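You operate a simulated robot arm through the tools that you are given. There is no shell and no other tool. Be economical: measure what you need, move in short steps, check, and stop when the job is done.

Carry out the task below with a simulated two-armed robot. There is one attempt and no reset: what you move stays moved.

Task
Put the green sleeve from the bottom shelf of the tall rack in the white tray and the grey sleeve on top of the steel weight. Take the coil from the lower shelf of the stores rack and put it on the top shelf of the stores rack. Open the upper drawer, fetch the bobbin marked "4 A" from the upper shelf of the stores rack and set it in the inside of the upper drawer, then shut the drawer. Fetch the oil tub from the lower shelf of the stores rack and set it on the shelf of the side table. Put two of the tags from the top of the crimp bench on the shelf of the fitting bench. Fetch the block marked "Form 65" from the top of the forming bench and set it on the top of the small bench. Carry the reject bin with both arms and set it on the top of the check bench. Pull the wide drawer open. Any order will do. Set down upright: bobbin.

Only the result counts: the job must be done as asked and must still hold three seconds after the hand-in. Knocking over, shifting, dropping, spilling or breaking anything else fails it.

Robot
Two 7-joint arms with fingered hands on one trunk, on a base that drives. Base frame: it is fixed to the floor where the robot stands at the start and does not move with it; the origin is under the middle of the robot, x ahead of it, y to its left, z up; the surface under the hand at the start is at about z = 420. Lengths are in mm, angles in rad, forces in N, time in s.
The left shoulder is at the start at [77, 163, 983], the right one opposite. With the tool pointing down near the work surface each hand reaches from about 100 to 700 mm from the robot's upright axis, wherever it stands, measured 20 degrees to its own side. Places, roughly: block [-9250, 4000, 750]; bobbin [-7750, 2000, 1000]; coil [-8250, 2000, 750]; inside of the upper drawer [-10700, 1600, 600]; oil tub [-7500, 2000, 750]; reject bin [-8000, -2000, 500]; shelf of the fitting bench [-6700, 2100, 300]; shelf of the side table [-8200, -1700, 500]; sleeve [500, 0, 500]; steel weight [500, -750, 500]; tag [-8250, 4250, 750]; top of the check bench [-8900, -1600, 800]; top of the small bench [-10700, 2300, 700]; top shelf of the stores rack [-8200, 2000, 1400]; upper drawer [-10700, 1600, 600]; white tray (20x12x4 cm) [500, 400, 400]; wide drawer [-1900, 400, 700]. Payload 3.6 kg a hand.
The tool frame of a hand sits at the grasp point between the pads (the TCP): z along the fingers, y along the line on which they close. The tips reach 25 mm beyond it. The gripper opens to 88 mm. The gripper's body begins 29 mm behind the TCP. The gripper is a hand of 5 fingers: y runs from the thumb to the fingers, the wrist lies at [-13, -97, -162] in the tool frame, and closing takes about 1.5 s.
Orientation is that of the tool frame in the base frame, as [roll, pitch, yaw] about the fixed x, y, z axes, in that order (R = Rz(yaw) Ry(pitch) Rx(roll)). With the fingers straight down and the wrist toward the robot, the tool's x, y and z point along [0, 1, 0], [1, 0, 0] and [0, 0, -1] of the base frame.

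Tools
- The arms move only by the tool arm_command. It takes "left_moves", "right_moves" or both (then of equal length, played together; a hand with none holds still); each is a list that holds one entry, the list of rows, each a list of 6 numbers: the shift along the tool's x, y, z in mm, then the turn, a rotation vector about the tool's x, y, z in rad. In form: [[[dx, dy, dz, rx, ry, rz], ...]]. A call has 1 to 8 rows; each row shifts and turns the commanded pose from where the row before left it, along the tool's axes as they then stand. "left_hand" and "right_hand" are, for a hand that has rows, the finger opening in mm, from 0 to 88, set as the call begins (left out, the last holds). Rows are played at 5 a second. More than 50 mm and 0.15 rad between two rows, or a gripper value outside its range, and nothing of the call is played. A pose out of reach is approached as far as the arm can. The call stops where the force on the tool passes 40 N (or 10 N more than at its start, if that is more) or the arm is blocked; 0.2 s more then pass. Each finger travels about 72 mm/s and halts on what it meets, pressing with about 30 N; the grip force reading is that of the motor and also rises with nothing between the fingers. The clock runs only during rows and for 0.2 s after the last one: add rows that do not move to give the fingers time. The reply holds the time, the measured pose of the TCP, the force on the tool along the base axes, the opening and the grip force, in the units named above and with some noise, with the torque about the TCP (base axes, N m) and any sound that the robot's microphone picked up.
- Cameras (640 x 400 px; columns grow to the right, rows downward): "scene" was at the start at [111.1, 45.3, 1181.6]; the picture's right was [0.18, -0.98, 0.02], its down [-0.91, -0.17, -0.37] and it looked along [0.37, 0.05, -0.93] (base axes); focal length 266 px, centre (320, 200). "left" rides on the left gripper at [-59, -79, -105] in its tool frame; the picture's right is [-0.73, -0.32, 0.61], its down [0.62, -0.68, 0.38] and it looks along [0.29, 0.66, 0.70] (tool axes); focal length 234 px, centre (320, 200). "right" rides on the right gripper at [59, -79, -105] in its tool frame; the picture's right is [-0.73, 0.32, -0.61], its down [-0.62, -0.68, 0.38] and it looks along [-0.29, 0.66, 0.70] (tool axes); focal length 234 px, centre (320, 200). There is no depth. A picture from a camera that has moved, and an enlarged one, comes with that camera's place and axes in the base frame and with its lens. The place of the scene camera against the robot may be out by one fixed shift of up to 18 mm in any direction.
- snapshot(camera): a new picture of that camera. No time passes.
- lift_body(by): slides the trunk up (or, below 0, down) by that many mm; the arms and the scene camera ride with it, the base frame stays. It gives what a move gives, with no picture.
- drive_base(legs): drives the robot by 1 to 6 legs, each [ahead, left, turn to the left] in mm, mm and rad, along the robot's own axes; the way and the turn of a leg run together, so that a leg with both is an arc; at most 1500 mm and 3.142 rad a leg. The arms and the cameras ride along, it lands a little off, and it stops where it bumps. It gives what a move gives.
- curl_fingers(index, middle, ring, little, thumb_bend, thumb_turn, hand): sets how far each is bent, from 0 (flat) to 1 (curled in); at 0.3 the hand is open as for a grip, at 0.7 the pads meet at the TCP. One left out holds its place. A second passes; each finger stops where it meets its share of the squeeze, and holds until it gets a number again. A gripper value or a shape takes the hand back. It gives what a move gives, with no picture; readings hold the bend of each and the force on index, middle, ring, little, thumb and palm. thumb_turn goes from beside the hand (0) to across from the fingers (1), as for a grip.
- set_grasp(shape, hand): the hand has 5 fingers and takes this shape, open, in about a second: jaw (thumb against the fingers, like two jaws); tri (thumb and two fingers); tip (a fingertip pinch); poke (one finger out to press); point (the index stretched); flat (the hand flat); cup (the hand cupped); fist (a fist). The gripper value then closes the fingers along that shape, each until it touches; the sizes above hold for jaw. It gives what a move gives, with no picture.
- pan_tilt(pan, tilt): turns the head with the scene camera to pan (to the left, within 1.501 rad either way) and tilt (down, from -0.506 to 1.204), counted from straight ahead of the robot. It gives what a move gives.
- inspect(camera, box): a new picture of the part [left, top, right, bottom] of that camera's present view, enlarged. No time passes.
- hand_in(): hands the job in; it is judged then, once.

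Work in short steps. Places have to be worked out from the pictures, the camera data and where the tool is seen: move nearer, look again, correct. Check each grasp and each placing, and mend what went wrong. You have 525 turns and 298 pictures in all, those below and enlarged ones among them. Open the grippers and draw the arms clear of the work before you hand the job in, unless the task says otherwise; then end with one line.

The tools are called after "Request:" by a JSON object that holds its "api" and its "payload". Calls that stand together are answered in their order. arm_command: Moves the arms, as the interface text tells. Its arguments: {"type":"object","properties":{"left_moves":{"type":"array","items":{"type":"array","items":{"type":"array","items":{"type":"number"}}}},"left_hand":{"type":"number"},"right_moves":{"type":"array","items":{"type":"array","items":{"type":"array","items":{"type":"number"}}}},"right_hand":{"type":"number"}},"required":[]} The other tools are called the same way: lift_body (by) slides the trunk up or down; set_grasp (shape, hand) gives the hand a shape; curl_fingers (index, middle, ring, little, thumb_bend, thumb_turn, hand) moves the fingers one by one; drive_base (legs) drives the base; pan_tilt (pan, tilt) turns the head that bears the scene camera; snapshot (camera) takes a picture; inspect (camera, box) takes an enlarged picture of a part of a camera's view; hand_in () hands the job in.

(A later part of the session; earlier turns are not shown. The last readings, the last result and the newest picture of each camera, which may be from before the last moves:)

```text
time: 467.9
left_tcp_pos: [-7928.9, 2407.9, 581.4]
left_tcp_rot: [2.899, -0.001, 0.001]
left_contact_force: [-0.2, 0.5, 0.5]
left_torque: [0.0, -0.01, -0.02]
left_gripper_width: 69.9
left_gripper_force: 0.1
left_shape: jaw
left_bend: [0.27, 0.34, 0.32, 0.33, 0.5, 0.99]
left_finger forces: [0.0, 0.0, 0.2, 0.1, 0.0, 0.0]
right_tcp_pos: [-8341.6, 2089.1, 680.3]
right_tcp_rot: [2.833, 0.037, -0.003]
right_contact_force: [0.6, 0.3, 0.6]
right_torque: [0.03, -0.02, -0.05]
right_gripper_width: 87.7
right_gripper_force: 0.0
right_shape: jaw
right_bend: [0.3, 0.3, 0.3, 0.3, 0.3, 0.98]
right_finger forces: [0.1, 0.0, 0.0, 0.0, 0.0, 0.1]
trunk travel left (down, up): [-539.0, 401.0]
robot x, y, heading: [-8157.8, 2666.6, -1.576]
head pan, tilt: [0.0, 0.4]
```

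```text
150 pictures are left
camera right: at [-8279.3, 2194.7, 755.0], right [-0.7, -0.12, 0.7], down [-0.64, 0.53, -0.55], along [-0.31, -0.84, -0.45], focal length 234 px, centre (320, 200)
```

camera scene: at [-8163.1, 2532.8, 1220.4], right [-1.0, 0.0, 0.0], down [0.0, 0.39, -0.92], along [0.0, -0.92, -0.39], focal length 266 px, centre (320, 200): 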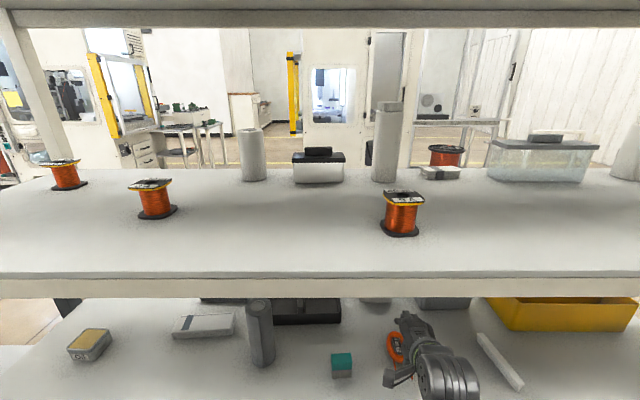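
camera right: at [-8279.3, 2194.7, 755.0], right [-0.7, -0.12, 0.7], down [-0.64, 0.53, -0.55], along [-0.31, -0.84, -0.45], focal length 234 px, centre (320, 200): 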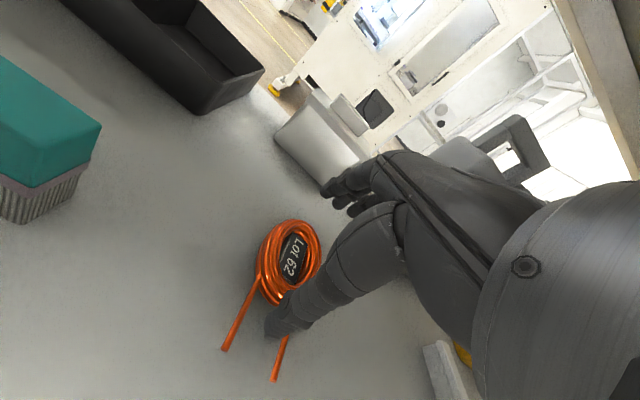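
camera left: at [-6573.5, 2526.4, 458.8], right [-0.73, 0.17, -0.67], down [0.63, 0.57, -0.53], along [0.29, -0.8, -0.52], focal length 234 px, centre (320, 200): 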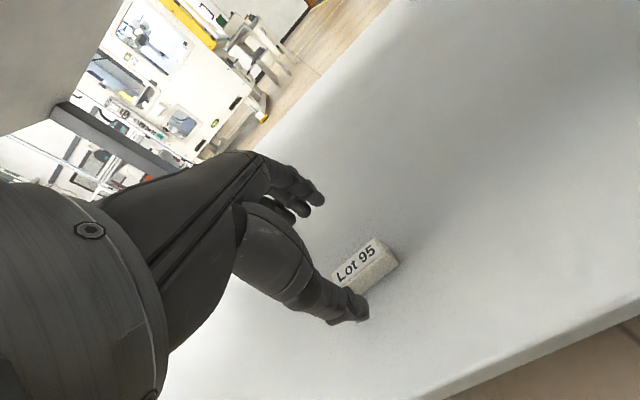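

Well placed over the coil. Pitch +0.15 more while keeping the TCP.

Request:
{"api": "arm_command", "payload": {"right_moves": [[[0, 0, 0, 0.08, 0.02, 0], [0, 0, 0, 0.08, 0.01, 0], [0, 0, 0, 0, 0, 0]]]}}

Request:
{"api": "snapshot", "payload": {"camera": "right"}}

```text
time: 468.7
left_tcp_pos: [-7929.2, 2408.1, 580.7]
left_tcp_rot: [2.899, 0.001, 0.0]
left_contact_force: [0.2, 0.0, 0.1]
left_torque: [0.0, -0.01, -0.03]
left_gripper_width: 69.6
left_gripper_force: 0.1
left_shape: jaw
left_bend: [0.27, 0.34, 0.32, 0.33, 0.5, 0.99]
left_finger forces: [0.0, 0.0, 0.1, 0.1, 0.1, 0.1]
right_tcp_pos: [-8343.3, 2088.0, 682.9]
right_tcp_rot: [2.99, 0.012, 0.0]
right_contact_force: [0.3, 0.2, -0.1]
right_torque: [0.03, 0.02, -0.03]
right_gripper_width: 87.8
right_gripper_force: 0.1
right_shape: jaw
right_bend: [0.3, 0.3, 0.3, 0.3, 0.3, 0.98]
right_finger forces: [0.1, 0.0, 0.1, 0.1, 0.1, 0.0]
trunk travel left (down, up): [-539.0, 401.0]
robot x, y, heading: [-8159.0, 2668.2, -1.574]
head pan, tilt: [0.0, 0.4]
```

```text
149 pictures are left
camera right: at [-8283.3, 2181.3, 774.6], right [-0.72, -0.23, 0.66], down [-0.63, 0.62, -0.48], along [-0.29, -0.75, -0.59], focal length 234 px, centre (320, 200)
```

right: 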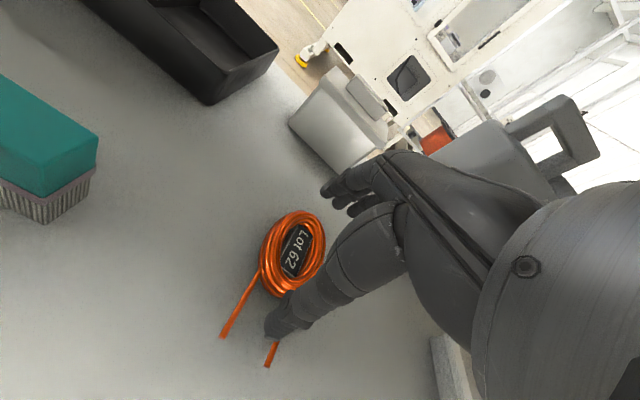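

81° now. Move 4 mm forward and lower until near the shelf.

Request:
{"api": "arm_command", "payload": {"right_moves": [[[0, 3, 5, 0, 0, 0], [0, -1, 5, 0, 0, 0], [0, 0, 3, 0, 0, 0], [0, 0, 0, 0, 0, 0]]]}}

Request:
{"api": "inspect", "payload": {"camera": "right", "box": [200, 160, 400, 340]}}

```text
time: 469.7
left_tcp_pos: [-7928.6, 2408.0, 580.8]
left_tcp_rot: [2.901, -0.001, -0.001]
left_contact_force: [-0.2, 0.6, -0.8]
left_torque: [0.0, -0.02, 0.0]
left_gripper_width: 70.0
left_gripper_force: 0.1
left_shape: jaw
left_bend: [0.27, 0.34, 0.32, 0.33, 0.5, 0.99]
left_finger forces: [0.0, 0.0, 0.0, 0.1, 0.0, 0.0]
right_tcp_pos: [-8342.8, 2083.7, 669.5]
right_tcp_rot: [2.991, 0.012, 0.001]
right_contact_force: [0.4, 0.3, -0.4]
right_torque: [-0.02, 0.01, 0.01]
right_gripper_width: 87.7
right_gripper_force: 0.0
right_shape: jaw
right_bend: [0.3, 0.3, 0.3, 0.3, 0.3, 0.98]
right_finger forces: [0.0, 0.0, 0.0, 0.0, 0.0, 0.1]
trunk travel left (down, up): [-539.0, 401.0]
robot x, y, heading: [-8159.6, 2666.3, -1.572]
head pan, tilt: [0.0, 0.4]
```

```text
2.22 times, centred on (300, 250) of right
camera zoom: at [-8284.3, 2176.9, 761.9], right [-0.72, -0.23, 0.66], down [-0.63, 0.62, -0.48], along [-0.3, -0.75, -0.59], focal length 520 px, centre (364, 89)
```

zoom: 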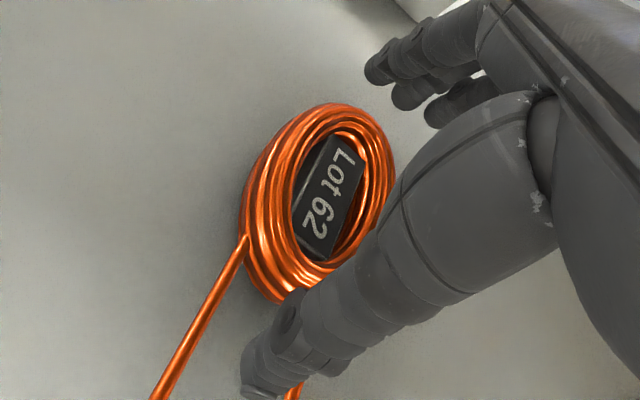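

No contact yet. Lower a few mm more until touching.

Request:
{"api": "arm_command", "payload": {"right_moves": [[[0, -0.5, 3, 0, 0, 0], [0, -0.5, 3, 0, 0, 0], [0, -0.5, 3, 0, 0, 0], [0, -0.5, 3, 0, 0, 0], [0, 0, 0, 0, 0, 0]]]}}

```text
time: 470.9
left_tcp_pos: [-7929.5, 2408.9, 582.5]
left_tcp_rot: [2.899, 0.001, -0.001]
left_contact_force: [0.1, -0.2, -0.5]
left_torque: [-0.02, -0.01, 0.01]
left_gripper_width: 70.1
left_gripper_force: 0.0
left_shape: jaw
left_bend: [0.27, 0.34, 0.32, 0.33, 0.5, 0.99]
left_finger forces: [0.0, 0.0, 0.1, 0.1, 0.0, 0.0]
right_tcp_pos: [-8345.0, 2083.3, 658.5]
right_tcp_rot: [2.99, 0.011, -0.001]
right_contact_force: [-0.5, 0.0, 0.0]
right_torque: [-0.03, 0.0, 0.03]
right_gripper_width: 88.2
right_gripper_force: 0.1
right_shape: jaw
right_bend: [0.3, 0.3, 0.3, 0.3, 0.3, 0.98]
right_finger forces: [0.0, 0.6, 0.0, 0.0, 0.0, 0.0]
trunk travel left (down, up): [-539.0, 401.0]
robot x, y, heading: [-8158.3, 2668.9, -1.573]
head pan, tilt: [0.0, 0.4]
```

Request:
{"api": "arm_command", "payload": {"right_moves": [[[0, -0.5, 3, 0, 0, 0], [0, -0.5, 3, 0, 0, 0], [0, 0, 0, 0, 0, 0]]]}}

Request:
{"api": "inspect", "payload": {"camera": "right", "box": [200, 160, 400, 340]}}

```text
time: 471.7
left_tcp_pos: [-7929.1, 2410.3, 581.2]
left_tcp_rot: [2.895, 0.001, -0.001]
left_contact_force: [-0.9, 0.0, -0.3]
left_torque: [-0.01, 0.0, 0.01]
left_gripper_width: 69.8
left_gripper_force: 0.1
left_shape: jaw
left_bend: [0.27, 0.34, 0.32, 0.33, 0.5, 0.99]
left_finger forces: [0.1, 0.0, 0.0, 0.0, 0.0, 0.0]
right_tcp_pos: [-8344.8, 2084.7, 654.0]
right_tcp_rot: [2.985, 0.011, 0.0]
right_contact_force: [-0.4, 1.5, 14.3]
right_torque: [-0.75, 0.09, -0.04]
right_gripper_width: 87.5
right_gripper_force: 0.0
right_shape: jaw
right_bend: [0.29, 0.3, 0.3, 0.3, 0.3, 0.98]
right_finger forces: [3.7, 10.2, 0.0, 0.0, 0.1, 0.0]
trunk travel left (down, up): [-539.0, 401.0]
robot x, y, heading: [-8159.8, 2668.6, -1.572]
head pan, tilt: [0.0, 0.4]
```

```text
2.22 times, centred on (300, 250) of right
camera zoom: at [-8284.1, 2177.8, 746.1], right [-0.72, -0.23, 0.66], down [-0.63, 0.61, -0.48], along [-0.3, -0.76, -0.58], focal length 520 px, centre (364, 89)
```

zoom: 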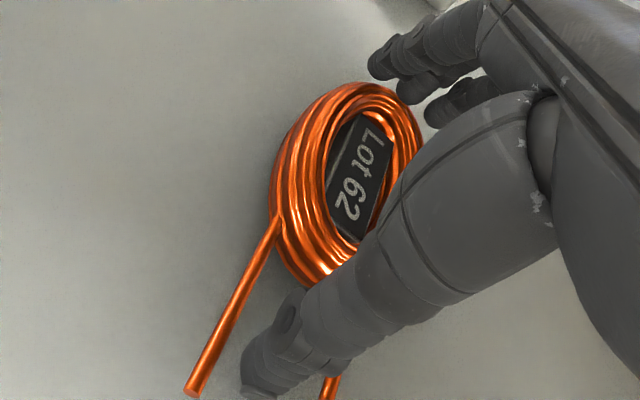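

Fingertips touch the shelf. Close on the coil.

Request:
{"api": "arm_command", "payload": {"right_hand": 10, "right_moves": [[[0, 0, -3, 0, 0, 0], [0, 0, 0, 0, 0, 0], [0, 0, 0, 0, 0, 0], [0, 0, 0, 0, 0, 0], [0, 0, 0, 0, 0, 0], [0, 0, 0, 0, 0, 0], [0, 0, 0, 0, 0, 0]]]}}

Request:
{"api": "inspect", "payload": {"camera": "right", "box": [200, 160, 400, 340]}}

```text
time: 473.3
left_tcp_pos: [-7928.9, 2410.8, 581.7]
left_tcp_rot: [2.898, 0.002, -0.001]
left_contact_force: [-0.9, -0.5, -0.1]
left_torque: [-0.03, 0.0, 0.02]
left_gripper_width: 70.0
left_gripper_force: 0.0
left_shape: jaw
left_bend: [0.27, 0.34, 0.32, 0.33, 0.5, 0.99]
left_finger forces: [0.1, 0.1, 0.0, 0.0, 0.1, 0.0]
right_tcp_pos: [-8344.0, 2084.7, 655.9]
right_tcp_rot: [2.987, 0.01, 0.0]
right_contact_force: [0.6, 1.5, 17.2]
right_torque: [-0.85, 0.18, 0.02]
right_gripper_width: 66.1
right_gripper_force: 30.0
right_shape: jaw
right_bend: [0.26, 0.3, 0.32, 0.35, 0.6, 0.99]
right_finger forces: [16.2, 11.3, 8.1, 0.1, 25.2, 0.0]
trunk travel left (down, up): [-539.0, 401.0]
robot x, y, heading: [-8160.1, 2671.5, -1.572]
head pan, tilt: [0.0, 0.4]
```

```text
2.22 times, centred on (300, 250) of right
camera zoom: at [-8283.9, 2178.8, 748.5], right [-0.72, -0.23, 0.66], down [-0.63, 0.61, -0.48], along [-0.3, -0.76, -0.58], focal length 520 px, centre (364, 89)
```

zoom: 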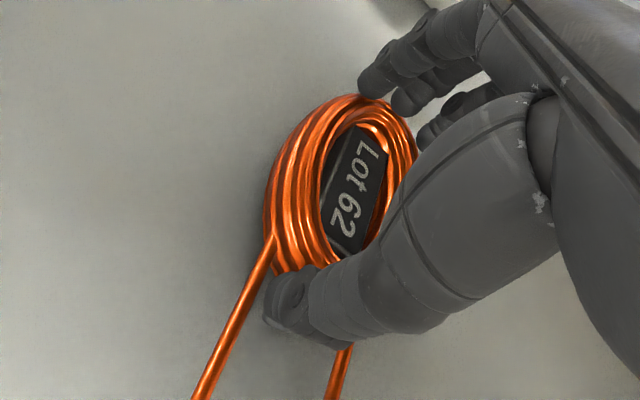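

Gripped at 66 mm. Lift 20 mm and check.

Request:
{"api": "arm_command", "payload": {"right_moves": [[[0, 0.5, -5, 0, 0, 0], [0, 1, -8, 0, 0, 0], [0, 1, -10, 0, 0, 0], [0, 0, 0, 0, 0, 0]]]}}

Request:
{"api": "snapshot", "payload": {"camera": "right"}}

```text
time: 474.3
left_tcp_pos: [-7928.9, 2408.1, 581.2]
left_tcp_rot: [2.899, 0.001, 0.0]
left_contact_force: [0.2, -0.2, 0.4]
left_torque: [0.01, 0.02, -0.03]
left_gripper_width: 69.9
left_gripper_force: 0.0
left_shape: jaw
left_bend: [0.27, 0.34, 0.32, 0.33, 0.5, 0.99]
left_finger forces: [0.0, 0.0, 0.0, 0.1, 0.0, 0.1]
right_tcp_pos: [-8344.8, 2084.1, 676.7]
right_tcp_rot: [2.991, 0.01, -0.002]
right_contact_force: [-0.3, 0.3, 0.1]
right_torque: [0.0, 0.01, 0.01]
right_gripper_width: 28.8
right_gripper_force: 30.5
right_shape: jaw
right_bend: [0.74, 0.43, 0.36, 0.35, 0.83, 1.0]
right_finger forces: [0.0, 0.0, 0.0, 0.1, 0.0, 0.0]
trunk travel left (down, up): [-539.0, 401.0]
robot x, y, heading: [-8162.0, 2664.0, -1.578]
head pan, tilt: [0.0, 0.4]
```

```text
145 pictures are left
camera right: at [-8284.2, 2178.1, 769.6], right [-0.72, -0.23, 0.66], down [-0.63, 0.62, -0.47], along [-0.3, -0.75, -0.59], focal length 234 px, centre (320, 200)
```

right: 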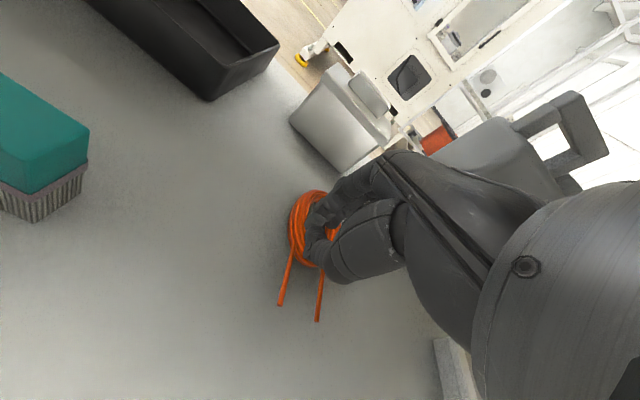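

The coil slipped out (fingers too flared). Reopen higher and look at its position.

Request:
{"api": "arm_command", "payload": {"right_hand": 88, "right_moves": [[[0, 2, -12, 0, 0, 0], [0, 0, 0, 0, 0, 0], [0, 0, 0, 0, 0, 0], [0, 0, 0, 0, 0, 0], [0, 0, 0, 0, 0, 0], [0, 0, 0, 0, 0, 0]]]}}

Request:
{"api": "inspect", "payload": {"camera": "right", "box": [200, 140, 400, 340]}}

```text
time: 475.7
left_tcp_pos: [-7929.2, 2408.3, 581.2]
left_tcp_rot: [2.898, -0.001, 0.001]
left_contact_force: [-0.3, 0.3, 0.0]
left_torque: [0.0, 0.03, -0.01]
left_gripper_width: 69.9
left_gripper_force: 0.1
left_shape: jaw
left_bend: [0.27, 0.34, 0.32, 0.33, 0.5, 0.99]
left_finger forces: [0.1, 0.1, 0.0, 0.0, 0.0, 0.1]
right_tcp_pos: [-8344.1, 2084.3, 689.9]
right_tcp_rot: [2.99, 0.011, 0.0]
right_contact_force: [-0.4, -0.5, -0.1]
right_torque: [0.01, 0.03, 0.02]
right_gripper_width: 87.4
right_gripper_force: 0.1
right_shape: jaw
right_bend: [0.3, 0.3, 0.3, 0.3, 0.3, 0.98]
right_finger forces: [0.0, 0.0, 0.1, 0.0, 0.0, 0.0]
trunk travel left (down, up): [-539.0, 401.0]
robot x, y, heading: [-8159.9, 2668.0, -1.575]
head pan, tilt: [0.0, 0.4]
```

```text
2.00 times, centred on (300, 240) of right
camera zoom: at [-8284.6, 2177.8, 781.9], right [-0.72, -0.23, 0.66], down [-0.63, 0.62, -0.48], along [-0.3, -0.75, -0.59], focal length 468 px, centre (360, 120)
```

zoom: 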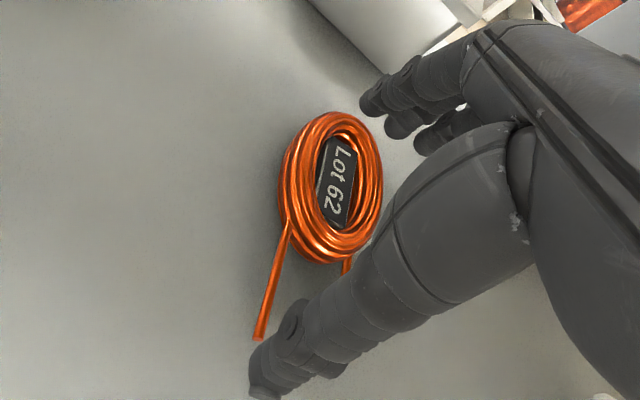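

The coil moved to ≈[-8356,2045]. I'll pre-curl the fingers (hooked) so they hold the far rim better, and drive 35 mm nearer.

Request:
{"api": "curl_fingers", "payload": {"hand": "right", "index": 0.45, "middle": 0.45, "ring": 0.45, "little": 0.45, "thumb_bend": 0.25, "thumb_turn": 1}}

Request:
{"api": "drive_base", "payload": {"legs": [[40, -8, 0]]}}

Request:
{"api": "snapshot", "payload": {"camera": "right"}}

```text
time: 476.7
left_tcp_pos: [-7929.1, 2408.5, 580.8]
left_tcp_rot: [2.898, 0.001, -0.001]
left_contact_force: [0.0, 0.1, -0.4]
left_torque: [-0.01, 0.02, 0.02]
left_gripper_width: 69.6
left_gripper_force: 0.2
left_shape: jaw
left_bend: [0.27, 0.34, 0.32, 0.33, 0.5, 0.99]
left_finger forces: [0.0, 0.1, 0.1, 0.0, 0.0, 0.1]
right_tcp_pos: [-8344.7, 2085.3, 690.6]
right_tcp_rot: [2.991, 0.009, 0.001]
right_contact_force: [-0.5, -0.6, 0.1]
right_torque: [0.0, -0.03, 0.0]
right_gripper_width: 72.6
right_gripper_force: 0.1
right_shape: fingers
right_bend: [0.45, 0.45, 0.45, 0.45, 0.25, 0.97]
right_finger forces: [0.0, 0.0, 0.0, 0.1, 0.1, 0.1]
trunk travel left (down, up): [-539.0, 401.0]
robot x, y, heading: [-8160.1, 2668.3, -1.578]
head pan, tilt: [0.0, 0.4]
```

```text
time: 477.5
left_tcp_pos: [-7937.2, 2368.1, 579.8]
left_tcp_rot: [2.9, -0.001, -0.001]
left_contact_force: [-1.0, -0.6, 0.1]
left_torque: [0.02, 0.06, 0.02]
left_gripper_width: 69.8
left_gripper_force: 0.1
left_shape: jaw
left_bend: [0.27, 0.34, 0.32, 0.33, 0.5, 0.99]
left_finger forces: [0.0, 0.0, 0.0, 0.0, 0.0, 0.1]
right_tcp_pos: [-8352.3, 2043.9, 688.9]
right_tcp_rot: [2.992, 0.01, 0.001]
right_contact_force: [-0.9, -0.4, 0.6]
right_torque: [0.0, -0.01, 0.0]
right_gripper_width: 72.2
right_gripper_force: 0.1
right_shape: fingers
right_bend: [0.45, 0.45, 0.45, 0.45, 0.25, 0.97]
right_finger forces: [0.0, 0.0, 0.0, 0.0, 0.0, 0.0]
trunk travel left (down, up): [-539.0, 401.0]
robot x, y, heading: [-8168.6, 2625.4, -1.574]
head pan, tilt: [0.0, 0.4]
```

```text
143 pictures are left
camera right: at [-8293.1, 2137.0, 781.0], right [-0.72, -0.23, 0.66], down [-0.63, 0.62, -0.47], along [-0.3, -0.75, -0.59], focal length 234 px, centre (320, 200)
```

right: 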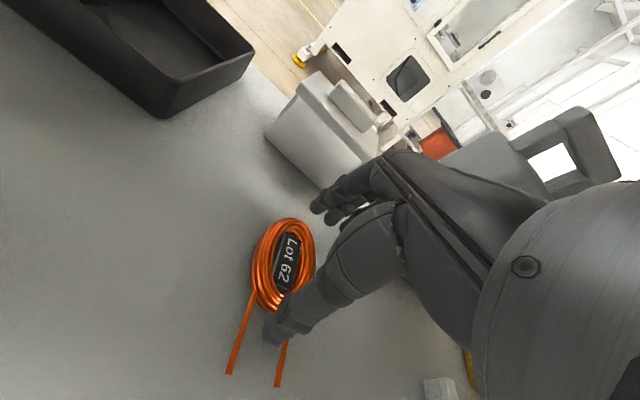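

Coil at [-8356,2043], right under the hand. Lower until contact.

Request:
{"api": "arm_command", "payload": {"right_moves": [[[-3, 0, 12, 0, 0, 0], [0, -2, 12, 0, 0, 0], [0, -2, 8, 0, 0, 0], [0, -1, 3, 0, 0, 0], [0, -1, 3, 0, 0, 0], [0, -1, 3, 0, 0, 0], [0, -1, 3, 0, 0, 0], [0, 0, 0, 0, 0, 0]]]}}

Request:
{"api": "inspect", "payload": {"camera": "right", "box": [200, 140, 400, 340]}}

```text
time: 478.8
left_tcp_pos: [-7937.3, 2369.3, 582.2]
left_tcp_rot: [2.895, 0.002, 0.0]
left_contact_force: [0.1, 0.0, 0.1]
left_torque: [0.0, -0.01, -0.03]
left_gripper_width: 69.5
left_gripper_force: 0.1
left_shape: jaw
left_bend: [0.27, 0.34, 0.32, 0.33, 0.5, 0.99]
left_finger forces: [0.0, 0.0, 0.0, 0.1, 0.0, 0.0]
right_tcp_pos: [-8355.7, 2043.5, 662.4]
right_tcp_rot: [2.965, 0.012, 0.0]
right_contact_force: [-0.6, 3.3, 27.7]
right_torque: [-0.93, 0.16, -0.02]
right_gripper_width: 72.4
right_gripper_force: 13.9
right_shape: fingers
right_bend: [0.45, 0.41, 0.45, 0.45, 0.25, 0.97]
right_finger forces: [4.0, 22.6, 0.0, 0.0, 0.6, 0.0]
trunk travel left (down, up): [-539.0, 401.0]
robot x, y, heading: [-8163.9, 2628.2, -1.576]
head pan, tilt: [0.0, 0.4]
stopped in row 6 (right hand): the force on the tool passed its limit at 43 N (the readings are from after the stop); the commanded pose is now the measured one
```

```text
2.00 times, centred on (300, 240) of right
camera zoom: at [-8295.6, 2138.5, 751.4], right [-0.72, -0.21, 0.66], down [-0.63, 0.6, -0.49], along [-0.3, -0.77, -0.57], focal length 468 px, centre (360, 120)
```

zoom: 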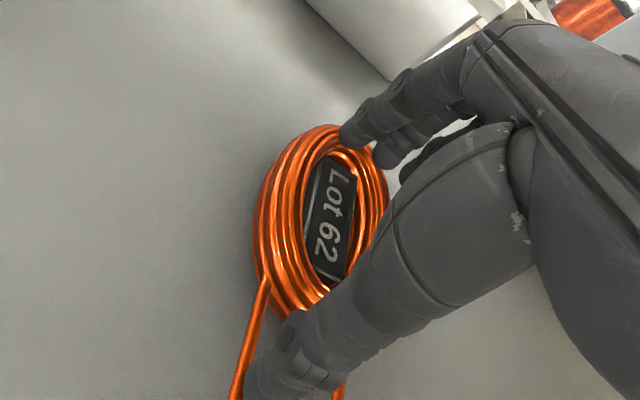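

Fingers land on the far rim. Raise, shift 13 mm further away, and lower again.

Request:
{"api": "arm_command", "payload": {"right_moves": [[[0, 1, -12, 0, 0, 0], [0, 13, 2, 0.03, 0, 0], [0, -1, 8, 0, 0, 0], [0, -1, 5, 0, 0, 0], [0, -1, 3, 0, 0, 0], [0, -1, 3, 0, 0, 0], [0, -1, 3, 0, 0, 0], [0, 0, 0, 0, 0, 0]]]}}

Request:
{"api": "inspect", "payload": {"camera": "right", "box": [200, 140, 400, 340]}}

```text
time: 480.1
left_tcp_pos: [-7937.6, 2369.3, 579.8]
left_tcp_rot: [2.898, 0.001, -0.002]
left_contact_force: [-0.6, -0.5, 0.3]
left_torque: [0.02, -0.02, 0.0]
left_gripper_width: 69.7
left_gripper_force: 0.0
left_shape: jaw
left_bend: [0.27, 0.34, 0.32, 0.33, 0.5, 0.99]
left_finger forces: [0.0, 0.1, 0.0, 0.0, 0.1, 0.0]
right_tcp_pos: [-8354.9, 2031.1, 655.0]
right_tcp_rot: [3.001, 0.009, -0.001]
right_contact_force: [0.1, -1.9, 3.4]
right_torque: [-0.03, -0.01, 0.02]
right_gripper_width: 77.8
right_gripper_force: 2.9
right_shape: fingers
right_bend: [0.42, 0.43, 0.45, 0.45, 0.23, 0.97]
right_finger forces: [2.3, 1.3, 0.0, 0.0, 2.0, 0.0]
trunk travel left (down, up): [-539.0, 401.0]
robot x, y, heading: [-8164.0, 2627.6, -1.575]
head pan, tilt: [0.0, 0.4]
stopped in row 6 (right hand): the force on the tool passed its limit at 43 N (the readings are from after the stop); the commanded pose is now the measured one
```

```text
2.00 times, centred on (300, 240) of right
camera zoom: at [-8296.2, 2123.3, 746.5], right [-0.72, -0.23, 0.65], down [-0.63, 0.62, -0.47], along [-0.3, -0.75, -0.59], focal length 468 px, centre (360, 120)
```

zoom: 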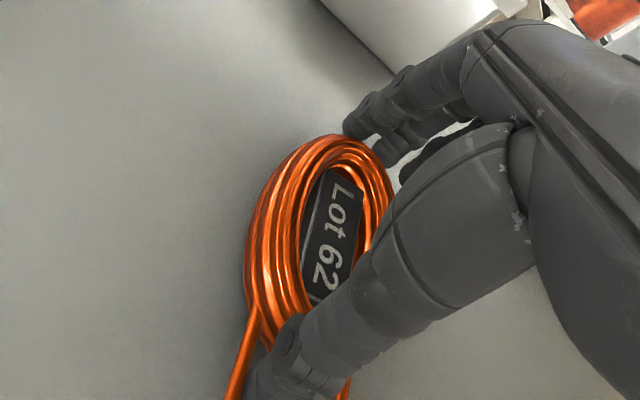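

Now the coil sits between hooked fingers and thumb. Close with individual fingers.

Request:
{"api": "curl_fingers", "payload": {"hand": "right", "index": 0.62, "middle": 0.62, "ring": 0.62, "little": 0.5, "thumb_bend": 0.6}}

Request:
{"api": "inspect", "payload": {"camera": "right", "box": [200, 140, 400, 340]}}

```text
time: 481.1
left_tcp_pos: [-7937.2, 2369.3, 580.7]
left_tcp_rot: [2.899, 0.001, 0.0]
left_contact_force: [-0.3, 0.6, 0.3]
left_torque: [-0.02, 0.01, 0.01]
left_gripper_width: 69.7
left_gripper_force: 0.1
left_shape: jaw
left_bend: [0.27, 0.34, 0.32, 0.33, 0.5, 0.99]
left_finger forces: [0.0, 0.0, 0.0, 0.1, 0.0, 0.0]
right_tcp_pos: [-8356.3, 2031.3, 654.7]
right_tcp_rot: [2.997, 0.008, -0.002]
right_contact_force: [0.9, 0.1, 0.1]
right_torque: [-0.07, 0.05, -0.03]
right_gripper_width: 75.7
right_gripper_force: 13.9
right_shape: fingers
right_bend: [0.5, 0.53, 0.61, 0.5, 0.17, 0.99]
right_finger forces: [7.1, 6.3, 0.9, 0.1, 13.4, 0.0]
trunk travel left (down, up): [-539.0, 401.0]
robot x, y, heading: [-8165.3, 2624.6, -1.578]
head pan, tilt: [0.0, 0.4]
```

```text
2.00 times, centred on (300, 240) of right
camera zoom: at [-8296.2, 2123.1, 747.2], right [-0.72, -0.23, 0.65], down [-0.63, 0.62, -0.47], along [-0.3, -0.75, -0.59], focal length 468 px, centre (360, 120)
```

zoom: 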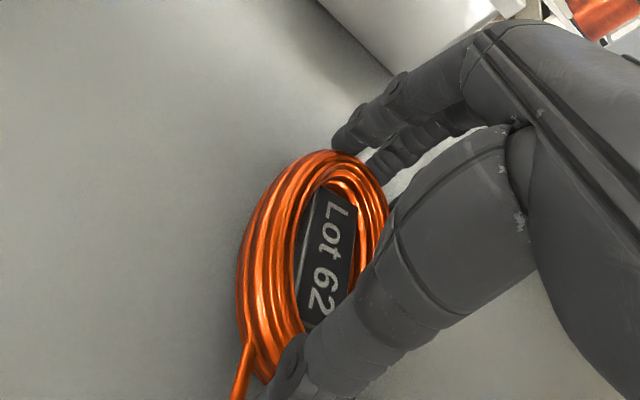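

Squeezing evenly. Lift 12 mm slowly as a test.

Request:
{"api": "arm_command", "payload": {"right_moves": [[[0, 0, -4, 0, 0, 0], [0, 0, -4, 0, 0, 0], [0, 0, -5, 0, 0, 0], [0, 0, 0, 0, 0, 0]]]}}

Request:
{"api": "inspect", "payload": {"camera": "right", "box": [200, 140, 400, 340]}}

```text
time: 482.1
left_tcp_pos: [-7937.4, 2369.3, 580.0]
left_tcp_rot: [2.899, -0.001, 0.001]
left_contact_force: [0.2, -0.2, 0.5]
left_torque: [0.0, -0.01, -0.01]
left_gripper_width: 70.0
left_gripper_force: 0.0
left_shape: jaw
left_bend: [0.27, 0.34, 0.32, 0.33, 0.5, 0.99]
left_finger forces: [0.1, 0.1, 0.0, 0.0, 0.1, 0.0]
right_tcp_pos: [-8355.4, 2031.9, 666.9]
right_tcp_rot: [2.999, 0.01, -0.002]
right_contact_force: [0.9, -0.3, -2.2]
right_torque: [-0.02, 0.02, -0.01]
right_gripper_width: 75.7
right_gripper_force: 13.7
right_shape: fingers
right_bend: [0.5, 0.53, 0.61, 0.5, 0.17, 0.99]
right_finger forces: [7.2, 6.4, 0.8, 0.0, 13.0, 0.1]
trunk travel left (down, up): [-539.0, 401.0]
robot x, y, heading: [-8169.2, 2624.5, -1.578]
head pan, tilt: [0.0, 0.4]
```

```text
2.00 times, centred on (300, 240) of right
camera zoom: at [-8296.0, 2124.5, 759.9], right [-0.72, -0.23, 0.65], down [-0.63, 0.62, -0.47], along [-0.3, -0.75, -0.59], focal length 468 px, centre (360, 120)
```

zoom: 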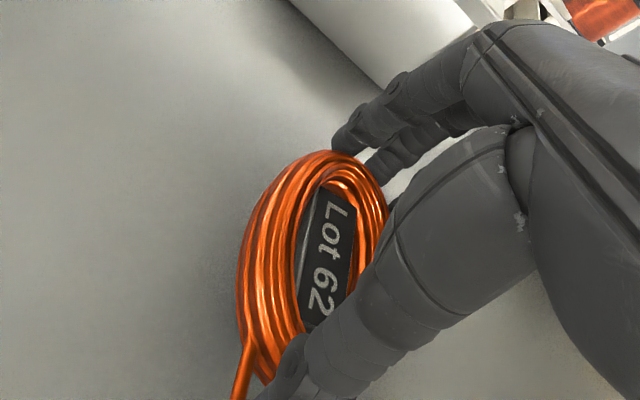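

The coil is held. Lift slightly more and back straight out of the rack.

Request:
{"api": "arm_command", "payload": {"right_moves": [[[0, 1, -5, 0, 0, 0], [0, 1, -4, 0, 0, 0], [0, 0, 0, 0, 0, 0]]]}}

Request:
{"api": "drive_base", "payload": {"legs": [[-200, 0, 0], [-350, 0, 0]]}}

Request:
{"api": "snapshot", "payload": {"camera": "right"}}

Request:
{"api": "pan_tilt", "payload": {"pan": 0, "tilt": 0.2}}

Request:
{"api": "snapshot", "payload": {"camera": "scene"}}

```text
time: 482.9
left_tcp_pos: [-7937.1, 2368.9, 581.5]
left_tcp_rot: [2.899, 0.0, 0.001]
left_contact_force: [0.3, 0.1, -0.1]
left_torque: [0.04, 0.03, -0.01]
left_gripper_width: 69.8
left_gripper_force: 0.1
left_shape: jaw
left_bend: [0.27, 0.34, 0.32, 0.33, 0.5, 0.99]
left_finger forces: [0.0, 0.0, 0.1, 0.1, 0.0, 0.0]
right_tcp_pos: [-8356.5, 2031.5, 678.1]
right_tcp_rot: [2.998, 0.009, -0.001]
right_contact_force: [0.1, 0.0, -0.3]
right_torque: [-0.04, 0.02, -0.04]
right_gripper_width: 75.6
right_gripper_force: 13.2
right_shape: fingers
right_bend: [0.5, 0.53, 0.61, 0.5, 0.17, 0.99]
right_finger forces: [7.1, 6.5, 0.7, 0.0, 13.1, 0.1]
trunk travel left (down, up): [-539.0, 401.0]
robot x, y, heading: [-8168.3, 2627.9, -1.573]
head pan, tilt: [0.0, 0.4]
```

```text
time: 486.4
left_tcp_pos: [-7934.0, 2922.6, 581.3]
left_tcp_rot: [2.898, 0.0, 0.002]
left_contact_force: [-0.6, 0.1, -0.8]
left_torque: [0.02, 0.01, 0.0]
left_gripper_width: 69.8
left_gripper_force: 0.1
left_shape: jaw
left_bend: [0.27, 0.34, 0.32, 0.33, 0.5, 0.99]
left_finger forces: [0.0, 0.0, 0.0, 0.0, 0.0, 0.0]
right_tcp_pos: [-8351.6, 2585.7, 678.0]
right_tcp_rot: [2.999, 0.009, 0.0]
right_contact_force: [-0.5, 0.3, -1.9]
right_torque: [-0.03, 0.01, -0.03]
right_gripper_width: 75.4
right_gripper_force: 14.1
right_shape: fingers
right_bend: [0.5, 0.53, 0.61, 0.5, 0.17, 0.99]
right_finger forces: [7.2, 6.4, 0.7, 0.1, 13.0, 0.1]
trunk travel left (down, up): [-539.0, 401.0]
robot x, y, heading: [-8164.0, 3181.5, -1.57]
head pan, tilt: [0.0, 0.4]
```

```text
138 pictures are left
camera right: at [-8292.0, 2677.2, 769.7], right [-0.72, -0.23, 0.65], down [-0.63, 0.62, -0.47], along [-0.3, -0.75, -0.59], focal length 234 px, centre (320, 200)
```

right: 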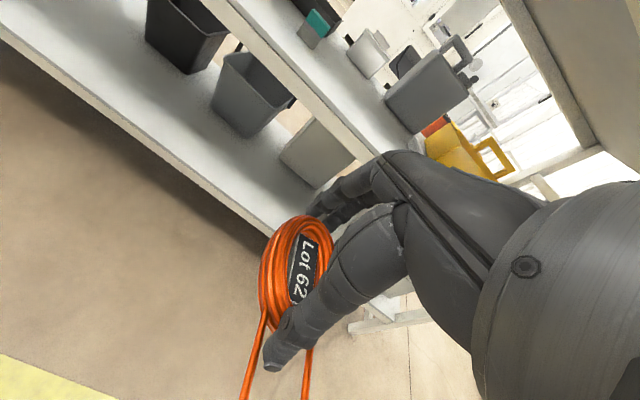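

```text
time: 487.1
left_tcp_pos: [-7932.9, 2921.1, 580.7]
left_tcp_rot: [2.899, 0.0, 0.001]
left_contact_force: [0.0, -0.3, -0.5]
left_torque: [0.02, 0.02, 0.01]
left_gripper_width: 69.9
left_gripper_force: 0.1
left_shape: jaw
left_bend: [0.27, 0.34, 0.32, 0.33, 0.5, 0.99]
left_finger forces: [0.1, 0.0, 0.0, 0.1, 0.1, 0.0]
right_tcp_pos: [-8351.4, 2584.1, 677.0]
right_tcp_rot: [2.998, 0.009, 0.0]
right_contact_force: [0.9, 0.5, -1.5]
right_torque: [-0.01, -0.02, 0.01]
right_gripper_width: 75.5
right_gripper_force: 14.3
right_shape: fingers
right_bend: [0.5, 0.53, 0.61, 0.5, 0.17, 0.99]
right_finger forces: [7.2, 6.3, 0.8, 0.0, 13.0, 0.0]
trunk travel left (down, up): [-539.0, 401.0]
robot x, y, heading: [-8163.0, 3177.7, -1.577]
head pan, tilt: [0.0, 0.201]
```

```text
137 pictures are left
camera scene: at [-8167.9, 3046.1, 1279.0], right [-1.0, 0.01, 0.0], down [0.0, 0.2, -0.98], along [0.0, -0.98, -0.2], focal length 266 px, centre (320, 200)
```

scene: 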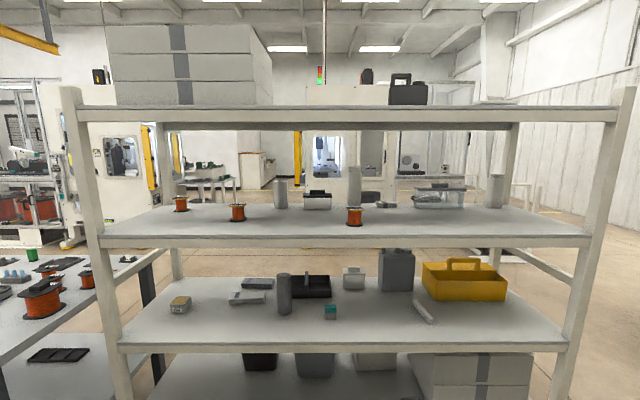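

Coil safely out. The top shelf (z≈1380) has room between the boxes (x>−8018) and the soap (x≈−8470). Raise the trunk fully, then raise and tilt the arm.

Request:
{"api": "lift_body", "payload": {"by": 400}}

Request:
{"api": "arm_command", "payload": {"right_moves": [[[0, 6, -44, -0.08, 0, 0], [0, 10, -44, -0.08, 0, 0], [0, 14, -43, -0.08, 0, 0], [0, 17, -42, -0.08, 0, 0], [0, 20, -40, -0.08, 0, 0], [0, 24, -38, -0.08, 0, 0], [0, 26, -36, -0.08, 0, 0], [0, 29, -34, -0.08, 0, 0]]]}}

Request:
{"api": "snapshot", "payload": {"camera": "right"}}

```text
time: 490.9
left_tcp_pos: [-7933.7, 2919.9, 980.9]
left_tcp_rot: [2.9, 0.002, 0.002]
left_contact_force: [0.3, -0.4, -0.2]
left_torque: [-0.02, -0.04, -0.03]
left_gripper_width: 69.9
left_gripper_force: 0.1
left_shape: jaw
left_bend: [0.27, 0.34, 0.32, 0.33, 0.5, 0.99]
left_finger forces: [0.0, 0.1, 0.0, 0.0, 0.1, 0.0]
right_tcp_pos: [-8351.3, 2582.6, 1076.7]
right_tcp_rot: [3.0, 0.008, 0.001]
right_contact_force: [-0.6, -0.2, -1.8]
right_torque: [-0.01, 0.02, 0.0]
right_gripper_width: 75.5
right_gripper_force: 13.7
right_shape: fingers
right_bend: [0.5, 0.53, 0.61, 0.5, 0.17, 0.99]
right_finger forces: [7.3, 6.4, 0.6, 0.0, 12.9, 0.0]
trunk travel left (down, up): [-939.0, 1.0]
robot x, y, heading: [-8163.8, 3179.3, -1.576]
head pan, tilt: [0.0, 0.201]
```

```text
time: 492.7
left_tcp_pos: [-7934.6, 2922.3, 981.8]
left_tcp_rot: [2.899, 0.0, 0.001]
left_contact_force: [0.7, -1.1, 0.1]
left_torque: [0.01, -0.02, 0.0]
left_gripper_width: 69.7
left_gripper_force: 0.1
left_shape: jaw
left_bend: [0.27, 0.34, 0.32, 0.33, 0.5, 0.99]
left_finger forces: [0.1, 0.0, 0.1, 0.1, 0.1, 0.0]
right_tcp_pos: [-8349.8, 2584.3, 1433.9]
right_tcp_rot: [2.358, 0.009, 0.0]
right_contact_force: [-0.9, -0.2, -0.9]
right_torque: [0.04, -0.01, 0.03]
right_gripper_width: 75.3
right_gripper_force: 13.9
right_shape: fingers
right_bend: [0.5, 0.53, 0.61, 0.5, 0.17, 1.0]
right_finger forces: [7.0, 6.4, 0.8, 0.0, 13.1, 0.1]
trunk travel left (down, up): [-939.0, 1.0]
robot x, y, heading: [-8164.9, 3182.6, -1.579]
head pan, tilt: [0.0, 0.201]
```

```text
136 pictures are left
camera right: at [-8290.8, 2714.2, 1452.9], right [-0.72, 0.2, 0.66], down [-0.63, 0.21, -0.75], along [-0.29, -0.96, -0.03], focal length 234 px, centre (320, 200)
```

right: 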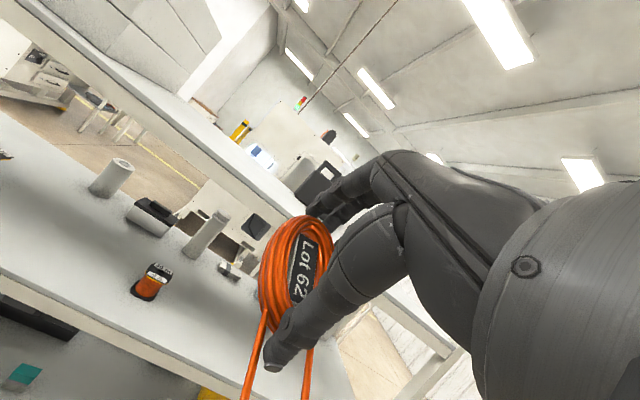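

Excellent reach at 45° pitch. Shift 110 mm toward the free space, raise 45 mm more, and drive in over the shelf.

Request:
{"api": "arm_command", "payload": {"right_moves": [[[0, 17, -17, 0, 0, 0], [0, 17, -17, 0, 0, 0], [0, 0, 0, 0, 0, 0]]]}}

Request:
{"api": "drive_base", "payload": {"legs": [[0, 115, 0], [430, 0, 0]]}}

Request:
{"api": "snapshot", "payload": {"camera": "right"}}

Request:
{"api": "snapshot", "payload": {"camera": "scene"}}

```text
time: 493.5
left_tcp_pos: [-7932.6, 2921.3, 980.7]
left_tcp_rot: [2.899, 0.0, 0.002]
left_contact_force: [0.3, -0.3, 0.3]
left_torque: [0.02, 0.01, 0.04]
left_gripper_width: 69.8
left_gripper_force: 0.2
left_shape: jaw
left_bend: [0.27, 0.34, 0.32, 0.33, 0.5, 0.99]
left_finger forces: [0.0, 0.1, 0.0, 0.1, 0.0, 0.1]
right_tcp_pos: [-8347.0, 2572.9, 1464.7]
right_tcp_rot: [2.353, 0.015, -0.012]
right_contact_force: [-0.4, -0.9, -1.6]
right_torque: [0.0, 0.01, 0.01]
right_gripper_width: 75.4
right_gripper_force: 13.8
right_shape: fingers
right_bend: [0.5, 0.53, 0.61, 0.5, 0.17, 1.0]
right_finger forces: [7.0, 6.3, 0.8, 0.0, 13.2, 0.1]
right hand out of reach, approached as far as the arm can: row 1, 2
trunk travel left (down, up): [-939.0, 1.0]
robot x, y, heading: [-8163.7, 3182.8, -1.576]
head pan, tilt: [0.0, 0.201]
```

```text
time: 497.0
left_tcp_pos: [-7821.6, 2479.0, 981.1]
left_tcp_rot: [2.898, -0.001, -0.003]
left_contact_force: [-0.5, -1.0, 0.4]
left_torque: [0.03, 0.0, -0.01]
left_gripper_width: 69.9
left_gripper_force: 0.1
left_shape: jaw
left_bend: [0.27, 0.34, 0.32, 0.33, 0.5, 0.99]
left_finger forces: [0.1, 0.0, 0.0, 0.0, 0.0, 0.0]
right_tcp_pos: [-8235.8, 2132.5, 1464.2]
right_tcp_rot: [2.354, 0.018, -0.016]
right_contact_force: [0.3, -0.3, -1.0]
right_torque: [0.01, -0.04, 0.02]
right_gripper_width: 75.4
right_gripper_force: 13.5
right_shape: fingers
right_bend: [0.5, 0.53, 0.61, 0.5, 0.17, 1.0]
right_finger forces: [6.9, 6.3, 0.8, 0.1, 13.2, 0.0]
trunk travel left (down, up): [-939.0, 1.0]
robot x, y, heading: [-8055.1, 2740.0, -1.584]
head pan, tilt: [0.0, 0.201]
```

```text
135 pictures are left
camera right: at [-8175.1, 2261.0, 1481.8], right [-0.71, 0.21, 0.67], down [-0.63, 0.22, -0.74], along [-0.3, -0.95, -0.02], focal length 234 px, centre (320, 200)
```

right: 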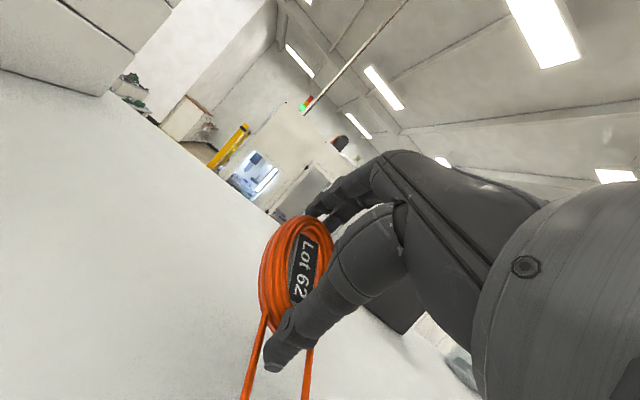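

```text
134 pictures are left
camera scene: at [-8055.6, 2605.9, 1679.3], right [-1.0, 0.01, 0.0], down [0.0, 0.2, -0.98], along [-0.01, -0.98, -0.2], focal length 266 px, centre (320, 200)
```

scene: 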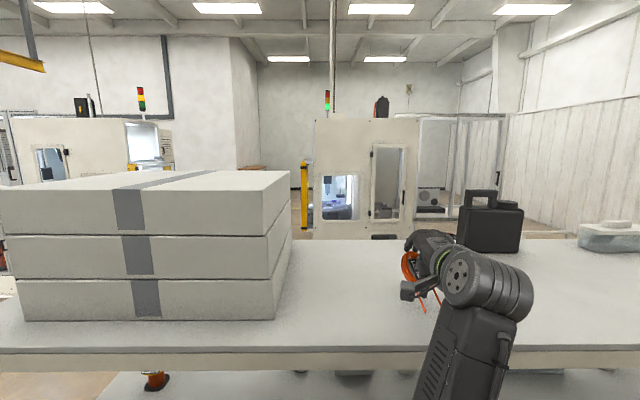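

Over the free area of the top shelf. Lower 28 mm and pitch back a little toward level.

Request:
{"api": "arm_command", "payload": {"right_moves": [[[0, -7, 7, 0.03, 0, 0], [0, -7, 7, 0.03, 0, 0], [0, -6, 8, 0.05, 0, 0], [0, 0, 0, 0.05, 0, 0], [0, 0, 0, 0, 0, 0]]]}}

Request:
{"api": "inspect", "payload": {"camera": "scene", "box": [360, 200, 520, 340]}}

```text
time: 497.7
left_tcp_pos: [-7820.3, 2479.6, 981.1]
left_tcp_rot: [2.896, 0.003, -0.002]
left_contact_force: [0.0, 0.4, -0.2]
left_torque: [0.03, 0.0, -0.02]
left_gripper_width: 69.8
left_gripper_force: 0.0
left_shape: jaw
left_bend: [0.27, 0.34, 0.32, 0.33, 0.5, 0.99]
left_finger forces: [0.1, 0.0, 0.0, 0.1, 0.0, 0.0]
right_tcp_pos: [-8257.6, 2127.6, 1437.2]
right_tcp_rot: [2.408, 0.036, -0.031]
right_contact_force: [3.2, 3.7, 15.9]
right_torque: [1.21, -0.16, -0.14]
right_gripper_width: 75.9
right_gripper_force: 21.0
right_shape: fingers
right_bend: [0.49, 0.54, 0.62, 0.5, 0.19, 0.99]
right_finger forces: [7.7, 7.0, 0.5, 0.0, 26.9, 0.0]
right hand out of reach, approached as far as the arm can: row 1, 2, 3
trunk travel left (down, up): [-939.0, 1.0]
robot x, y, heading: [-8050.9, 2737.8, -1.577]
head pan, tilt: [0.0, 0.201]
stopped in row 3 (right hand): the force on the tool passed its limit at 49 N (the readings are from after the stop); the commanded pose is now the measured one
```

```text
2.86 times, centred on (440, 270) of scene
camera zoom: at [-8053.2, 2607.7, 1679.4], right [-1.0, 0.01, 0.0], down [0.0, 0.2, -0.98], along [-0.01, -0.98, -0.2], focal length 760 px, centre (-23, 0)
```

zoom: 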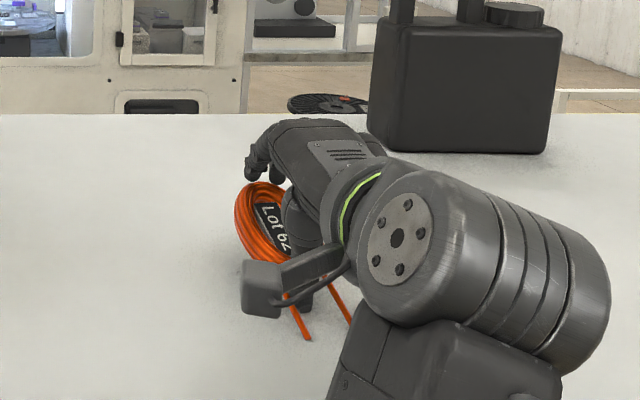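

The leads touch the shelf. Release gently by uncurling the fingers.

Request:
{"api": "curl_fingers", "payload": {"hand": "right", "index": 0.3, "middle": 0.3, "ring": 0.3, "little": 0.3, "thumb_bend": 0.05}}

Request:
{"api": "inspect", "payload": {"camera": "scene", "box": [360, 200, 520, 340]}}

Request:
{"api": "snapshot", "payload": {"camera": "right"}}

```text
time: 498.7
left_tcp_pos: [-7820.1, 2481.9, 981.2]
left_tcp_rot: [2.896, 0.004, -0.003]
left_contact_force: [0.3, -0.4, -0.3]
left_torque: [-0.01, 0.03, 0.03]
left_gripper_width: 69.7
left_gripper_force: 0.0
left_shape: jaw
left_bend: [0.27, 0.34, 0.32, 0.33, 0.5, 0.99]
left_finger forces: [0.0, 0.0, 0.0, 0.0, 0.0, 0.0]
right_tcp_pos: [-8258.5, 2127.5, 1436.9]
right_tcp_rot: [2.413, 0.035, -0.029]
right_contact_force: [-0.4, 1.0, 24.0]
right_torque: [0.96, 0.0, -0.01]
right_gripper_width: 93.8
right_gripper_force: 11.9
right_shape: fingers
right_bend: [0.3, 0.3, 0.3, 0.3, 0.09, 0.97]
right_finger forces: [0.0, 0.0, 0.1, 0.0, 24.1, 0.0]
trunk travel left (down, up): [-939.0, 1.0]
robot x, y, heading: [-8050.7, 2739.2, -1.581]
head pan, tilt: [0.0, 0.201]
```

```text
2.86 times, centred on (440, 270) of scene
camera zoom: at [-8053.7, 2609.2, 1679.7], right [-1.0, 0.01, 0.0], down [0.0, 0.2, -0.98], along [-0.01, -0.98, -0.2], focal length 760 px, centre (-23, 0)
```

zoom: 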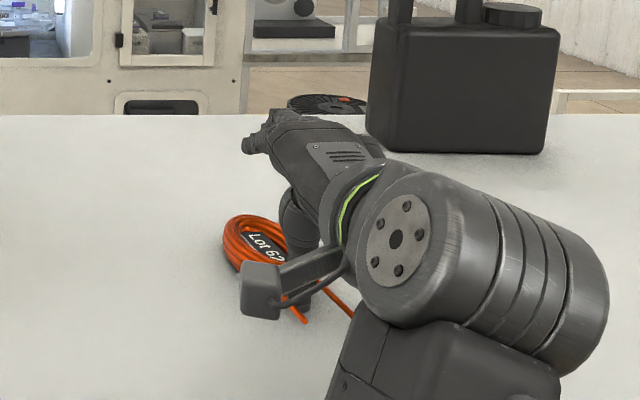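

```text
131 pictures are left
camera right: at [-8194.7, 2253.2, 1460.1], right [-0.7, 0.18, 0.69], down [-0.64, 0.27, -0.72], along [-0.32, -0.94, -0.07], focal length 234 px, centre (320, 200)
```

right: 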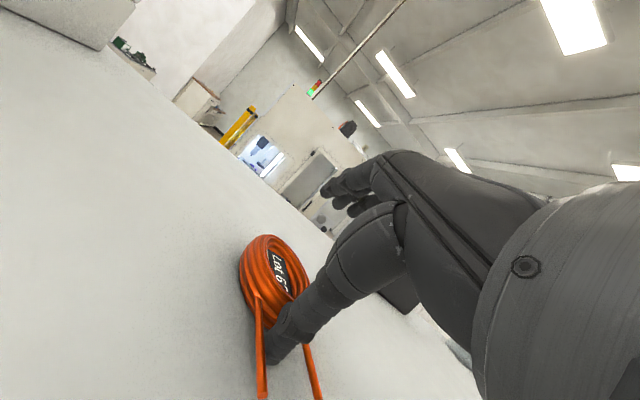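

The coil lies on the shelf with the thumb between its leads. Ease up 3 mm, then withdraw straight back.

Request:
{"api": "arm_command", "payload": {"right_moves": [[[0, 3, -3, 0, 0, 0], [0, -14, -14, 0, 0, 0], [0, -14, -14, 0, 0, 0], [0, -14, -14, 0, 0, 0], [0, 0, 0, 0, 0, 0]]]}}

Request:
{"api": "snapshot", "payload": {"camera": "right"}}

```text
time: 499.9
left_tcp_pos: [-7821.9, 2479.4, 980.2]
left_tcp_rot: [2.898, 0.002, -0.002]
left_contact_force: [-0.4, 0.6, -0.4]
left_torque: [0.01, 0.02, -0.03]
left_gripper_width: 69.7
left_gripper_force: 0.0
left_shape: jaw
left_bend: [0.27, 0.34, 0.32, 0.33, 0.5, 0.99]
left_finger forces: [0.1, 0.0, 0.0, 0.0, 0.0, 0.0]
right_tcp_pos: [-8261.9, 2129.2, 1436.1]
right_tcp_rot: [2.405, 0.044, -0.04]
right_contact_force: [0.9, -1.6, 13.2]
right_torque: [0.36, -0.06, -0.01]
right_gripper_width: 92.5
right_gripper_force: 6.3
right_shape: fingers
right_bend: [0.3, 0.3, 0.3, 0.3, 0.12, 0.96]
right_finger forces: [0.0, 0.0, 0.0, 0.0, 12.7, 0.1]
right hand out of reach, approached as far as the arm can: row 2, 3, 4
trunk travel left (down, up): [-939.0, 1.0]
robot x, y, heading: [-8053.4, 2737.0, -1.58]
head pan, tilt: [0.0, 0.201]
```

```text
130 pictures are left
camera right: at [-8196.6, 2255.1, 1459.2], right [-0.69, 0.2, 0.7], down [-0.65, 0.27, -0.71], along [-0.33, -0.94, -0.06], focal length 234 px, centre (320, 200)
```

right: 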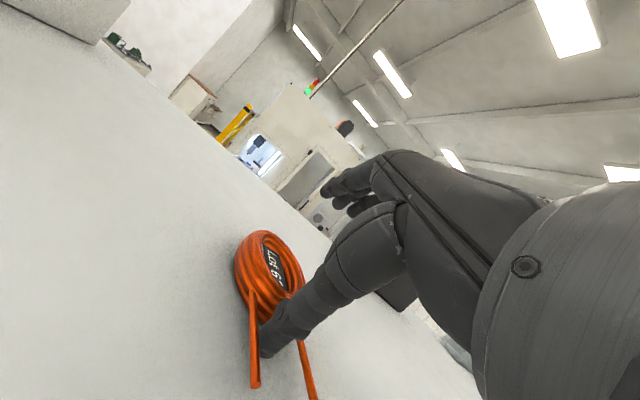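

The arm is at its limit; withdraw with the base instead, 80 mm first.

Request:
{"api": "drive_base", "payload": {"legs": [[-80, 0, 0]]}}

Request:
{"api": "snapshot", "payload": {"camera": "right"}}

```text
time: 501.0
left_tcp_pos: [-7819.6, 2562.4, 981.3]
left_tcp_rot: [2.895, 0.002, -0.001]
left_contact_force: [0.3, -0.3, -0.7]
left_torque: [-0.05, 0.02, 0.0]
left_gripper_width: 69.8
left_gripper_force: 0.0
left_shape: jaw
left_bend: [0.27, 0.34, 0.32, 0.33, 0.5, 0.99]
left_finger forces: [0.0, 0.0, 0.0, 0.0, 0.0, 0.0]
right_tcp_pos: [-8260.6, 2213.3, 1434.3]
right_tcp_rot: [2.408, 0.045, -0.042]
right_contact_force: [-1.1, 2.1, 4.1]
right_torque: [0.2, 0.03, 0.01]
right_gripper_width: 101.0
right_gripper_force: 1.4
right_shape: fingers
right_bend: [0.3, 0.3, 0.3, 0.3, 0.0, 0.97]
right_finger forces: [0.0, 0.0, 0.1, 0.1, 3.6, 0.1]
trunk travel left (down, up): [-939.0, 1.0]
robot x, y, heading: [-8050.7, 2820.5, -1.578]
head pan, tilt: [0.0, 0.201]
```

```text
129 pictures are left
camera right: at [-8195.5, 2338.6, 1458.3], right [-0.69, 0.19, 0.7], down [-0.65, 0.28, -0.71], along [-0.33, -0.94, -0.07], focal length 234 px, centre (320, 200)
```

right: 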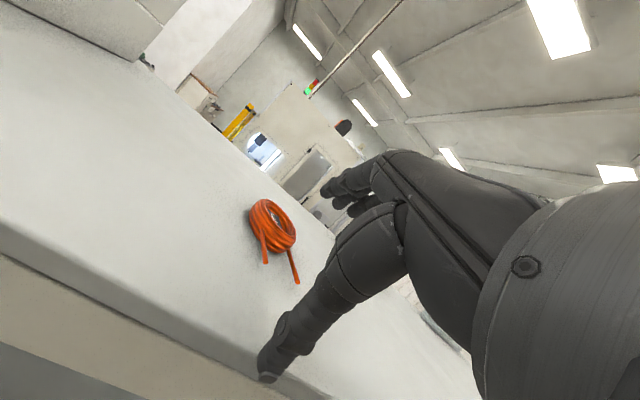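

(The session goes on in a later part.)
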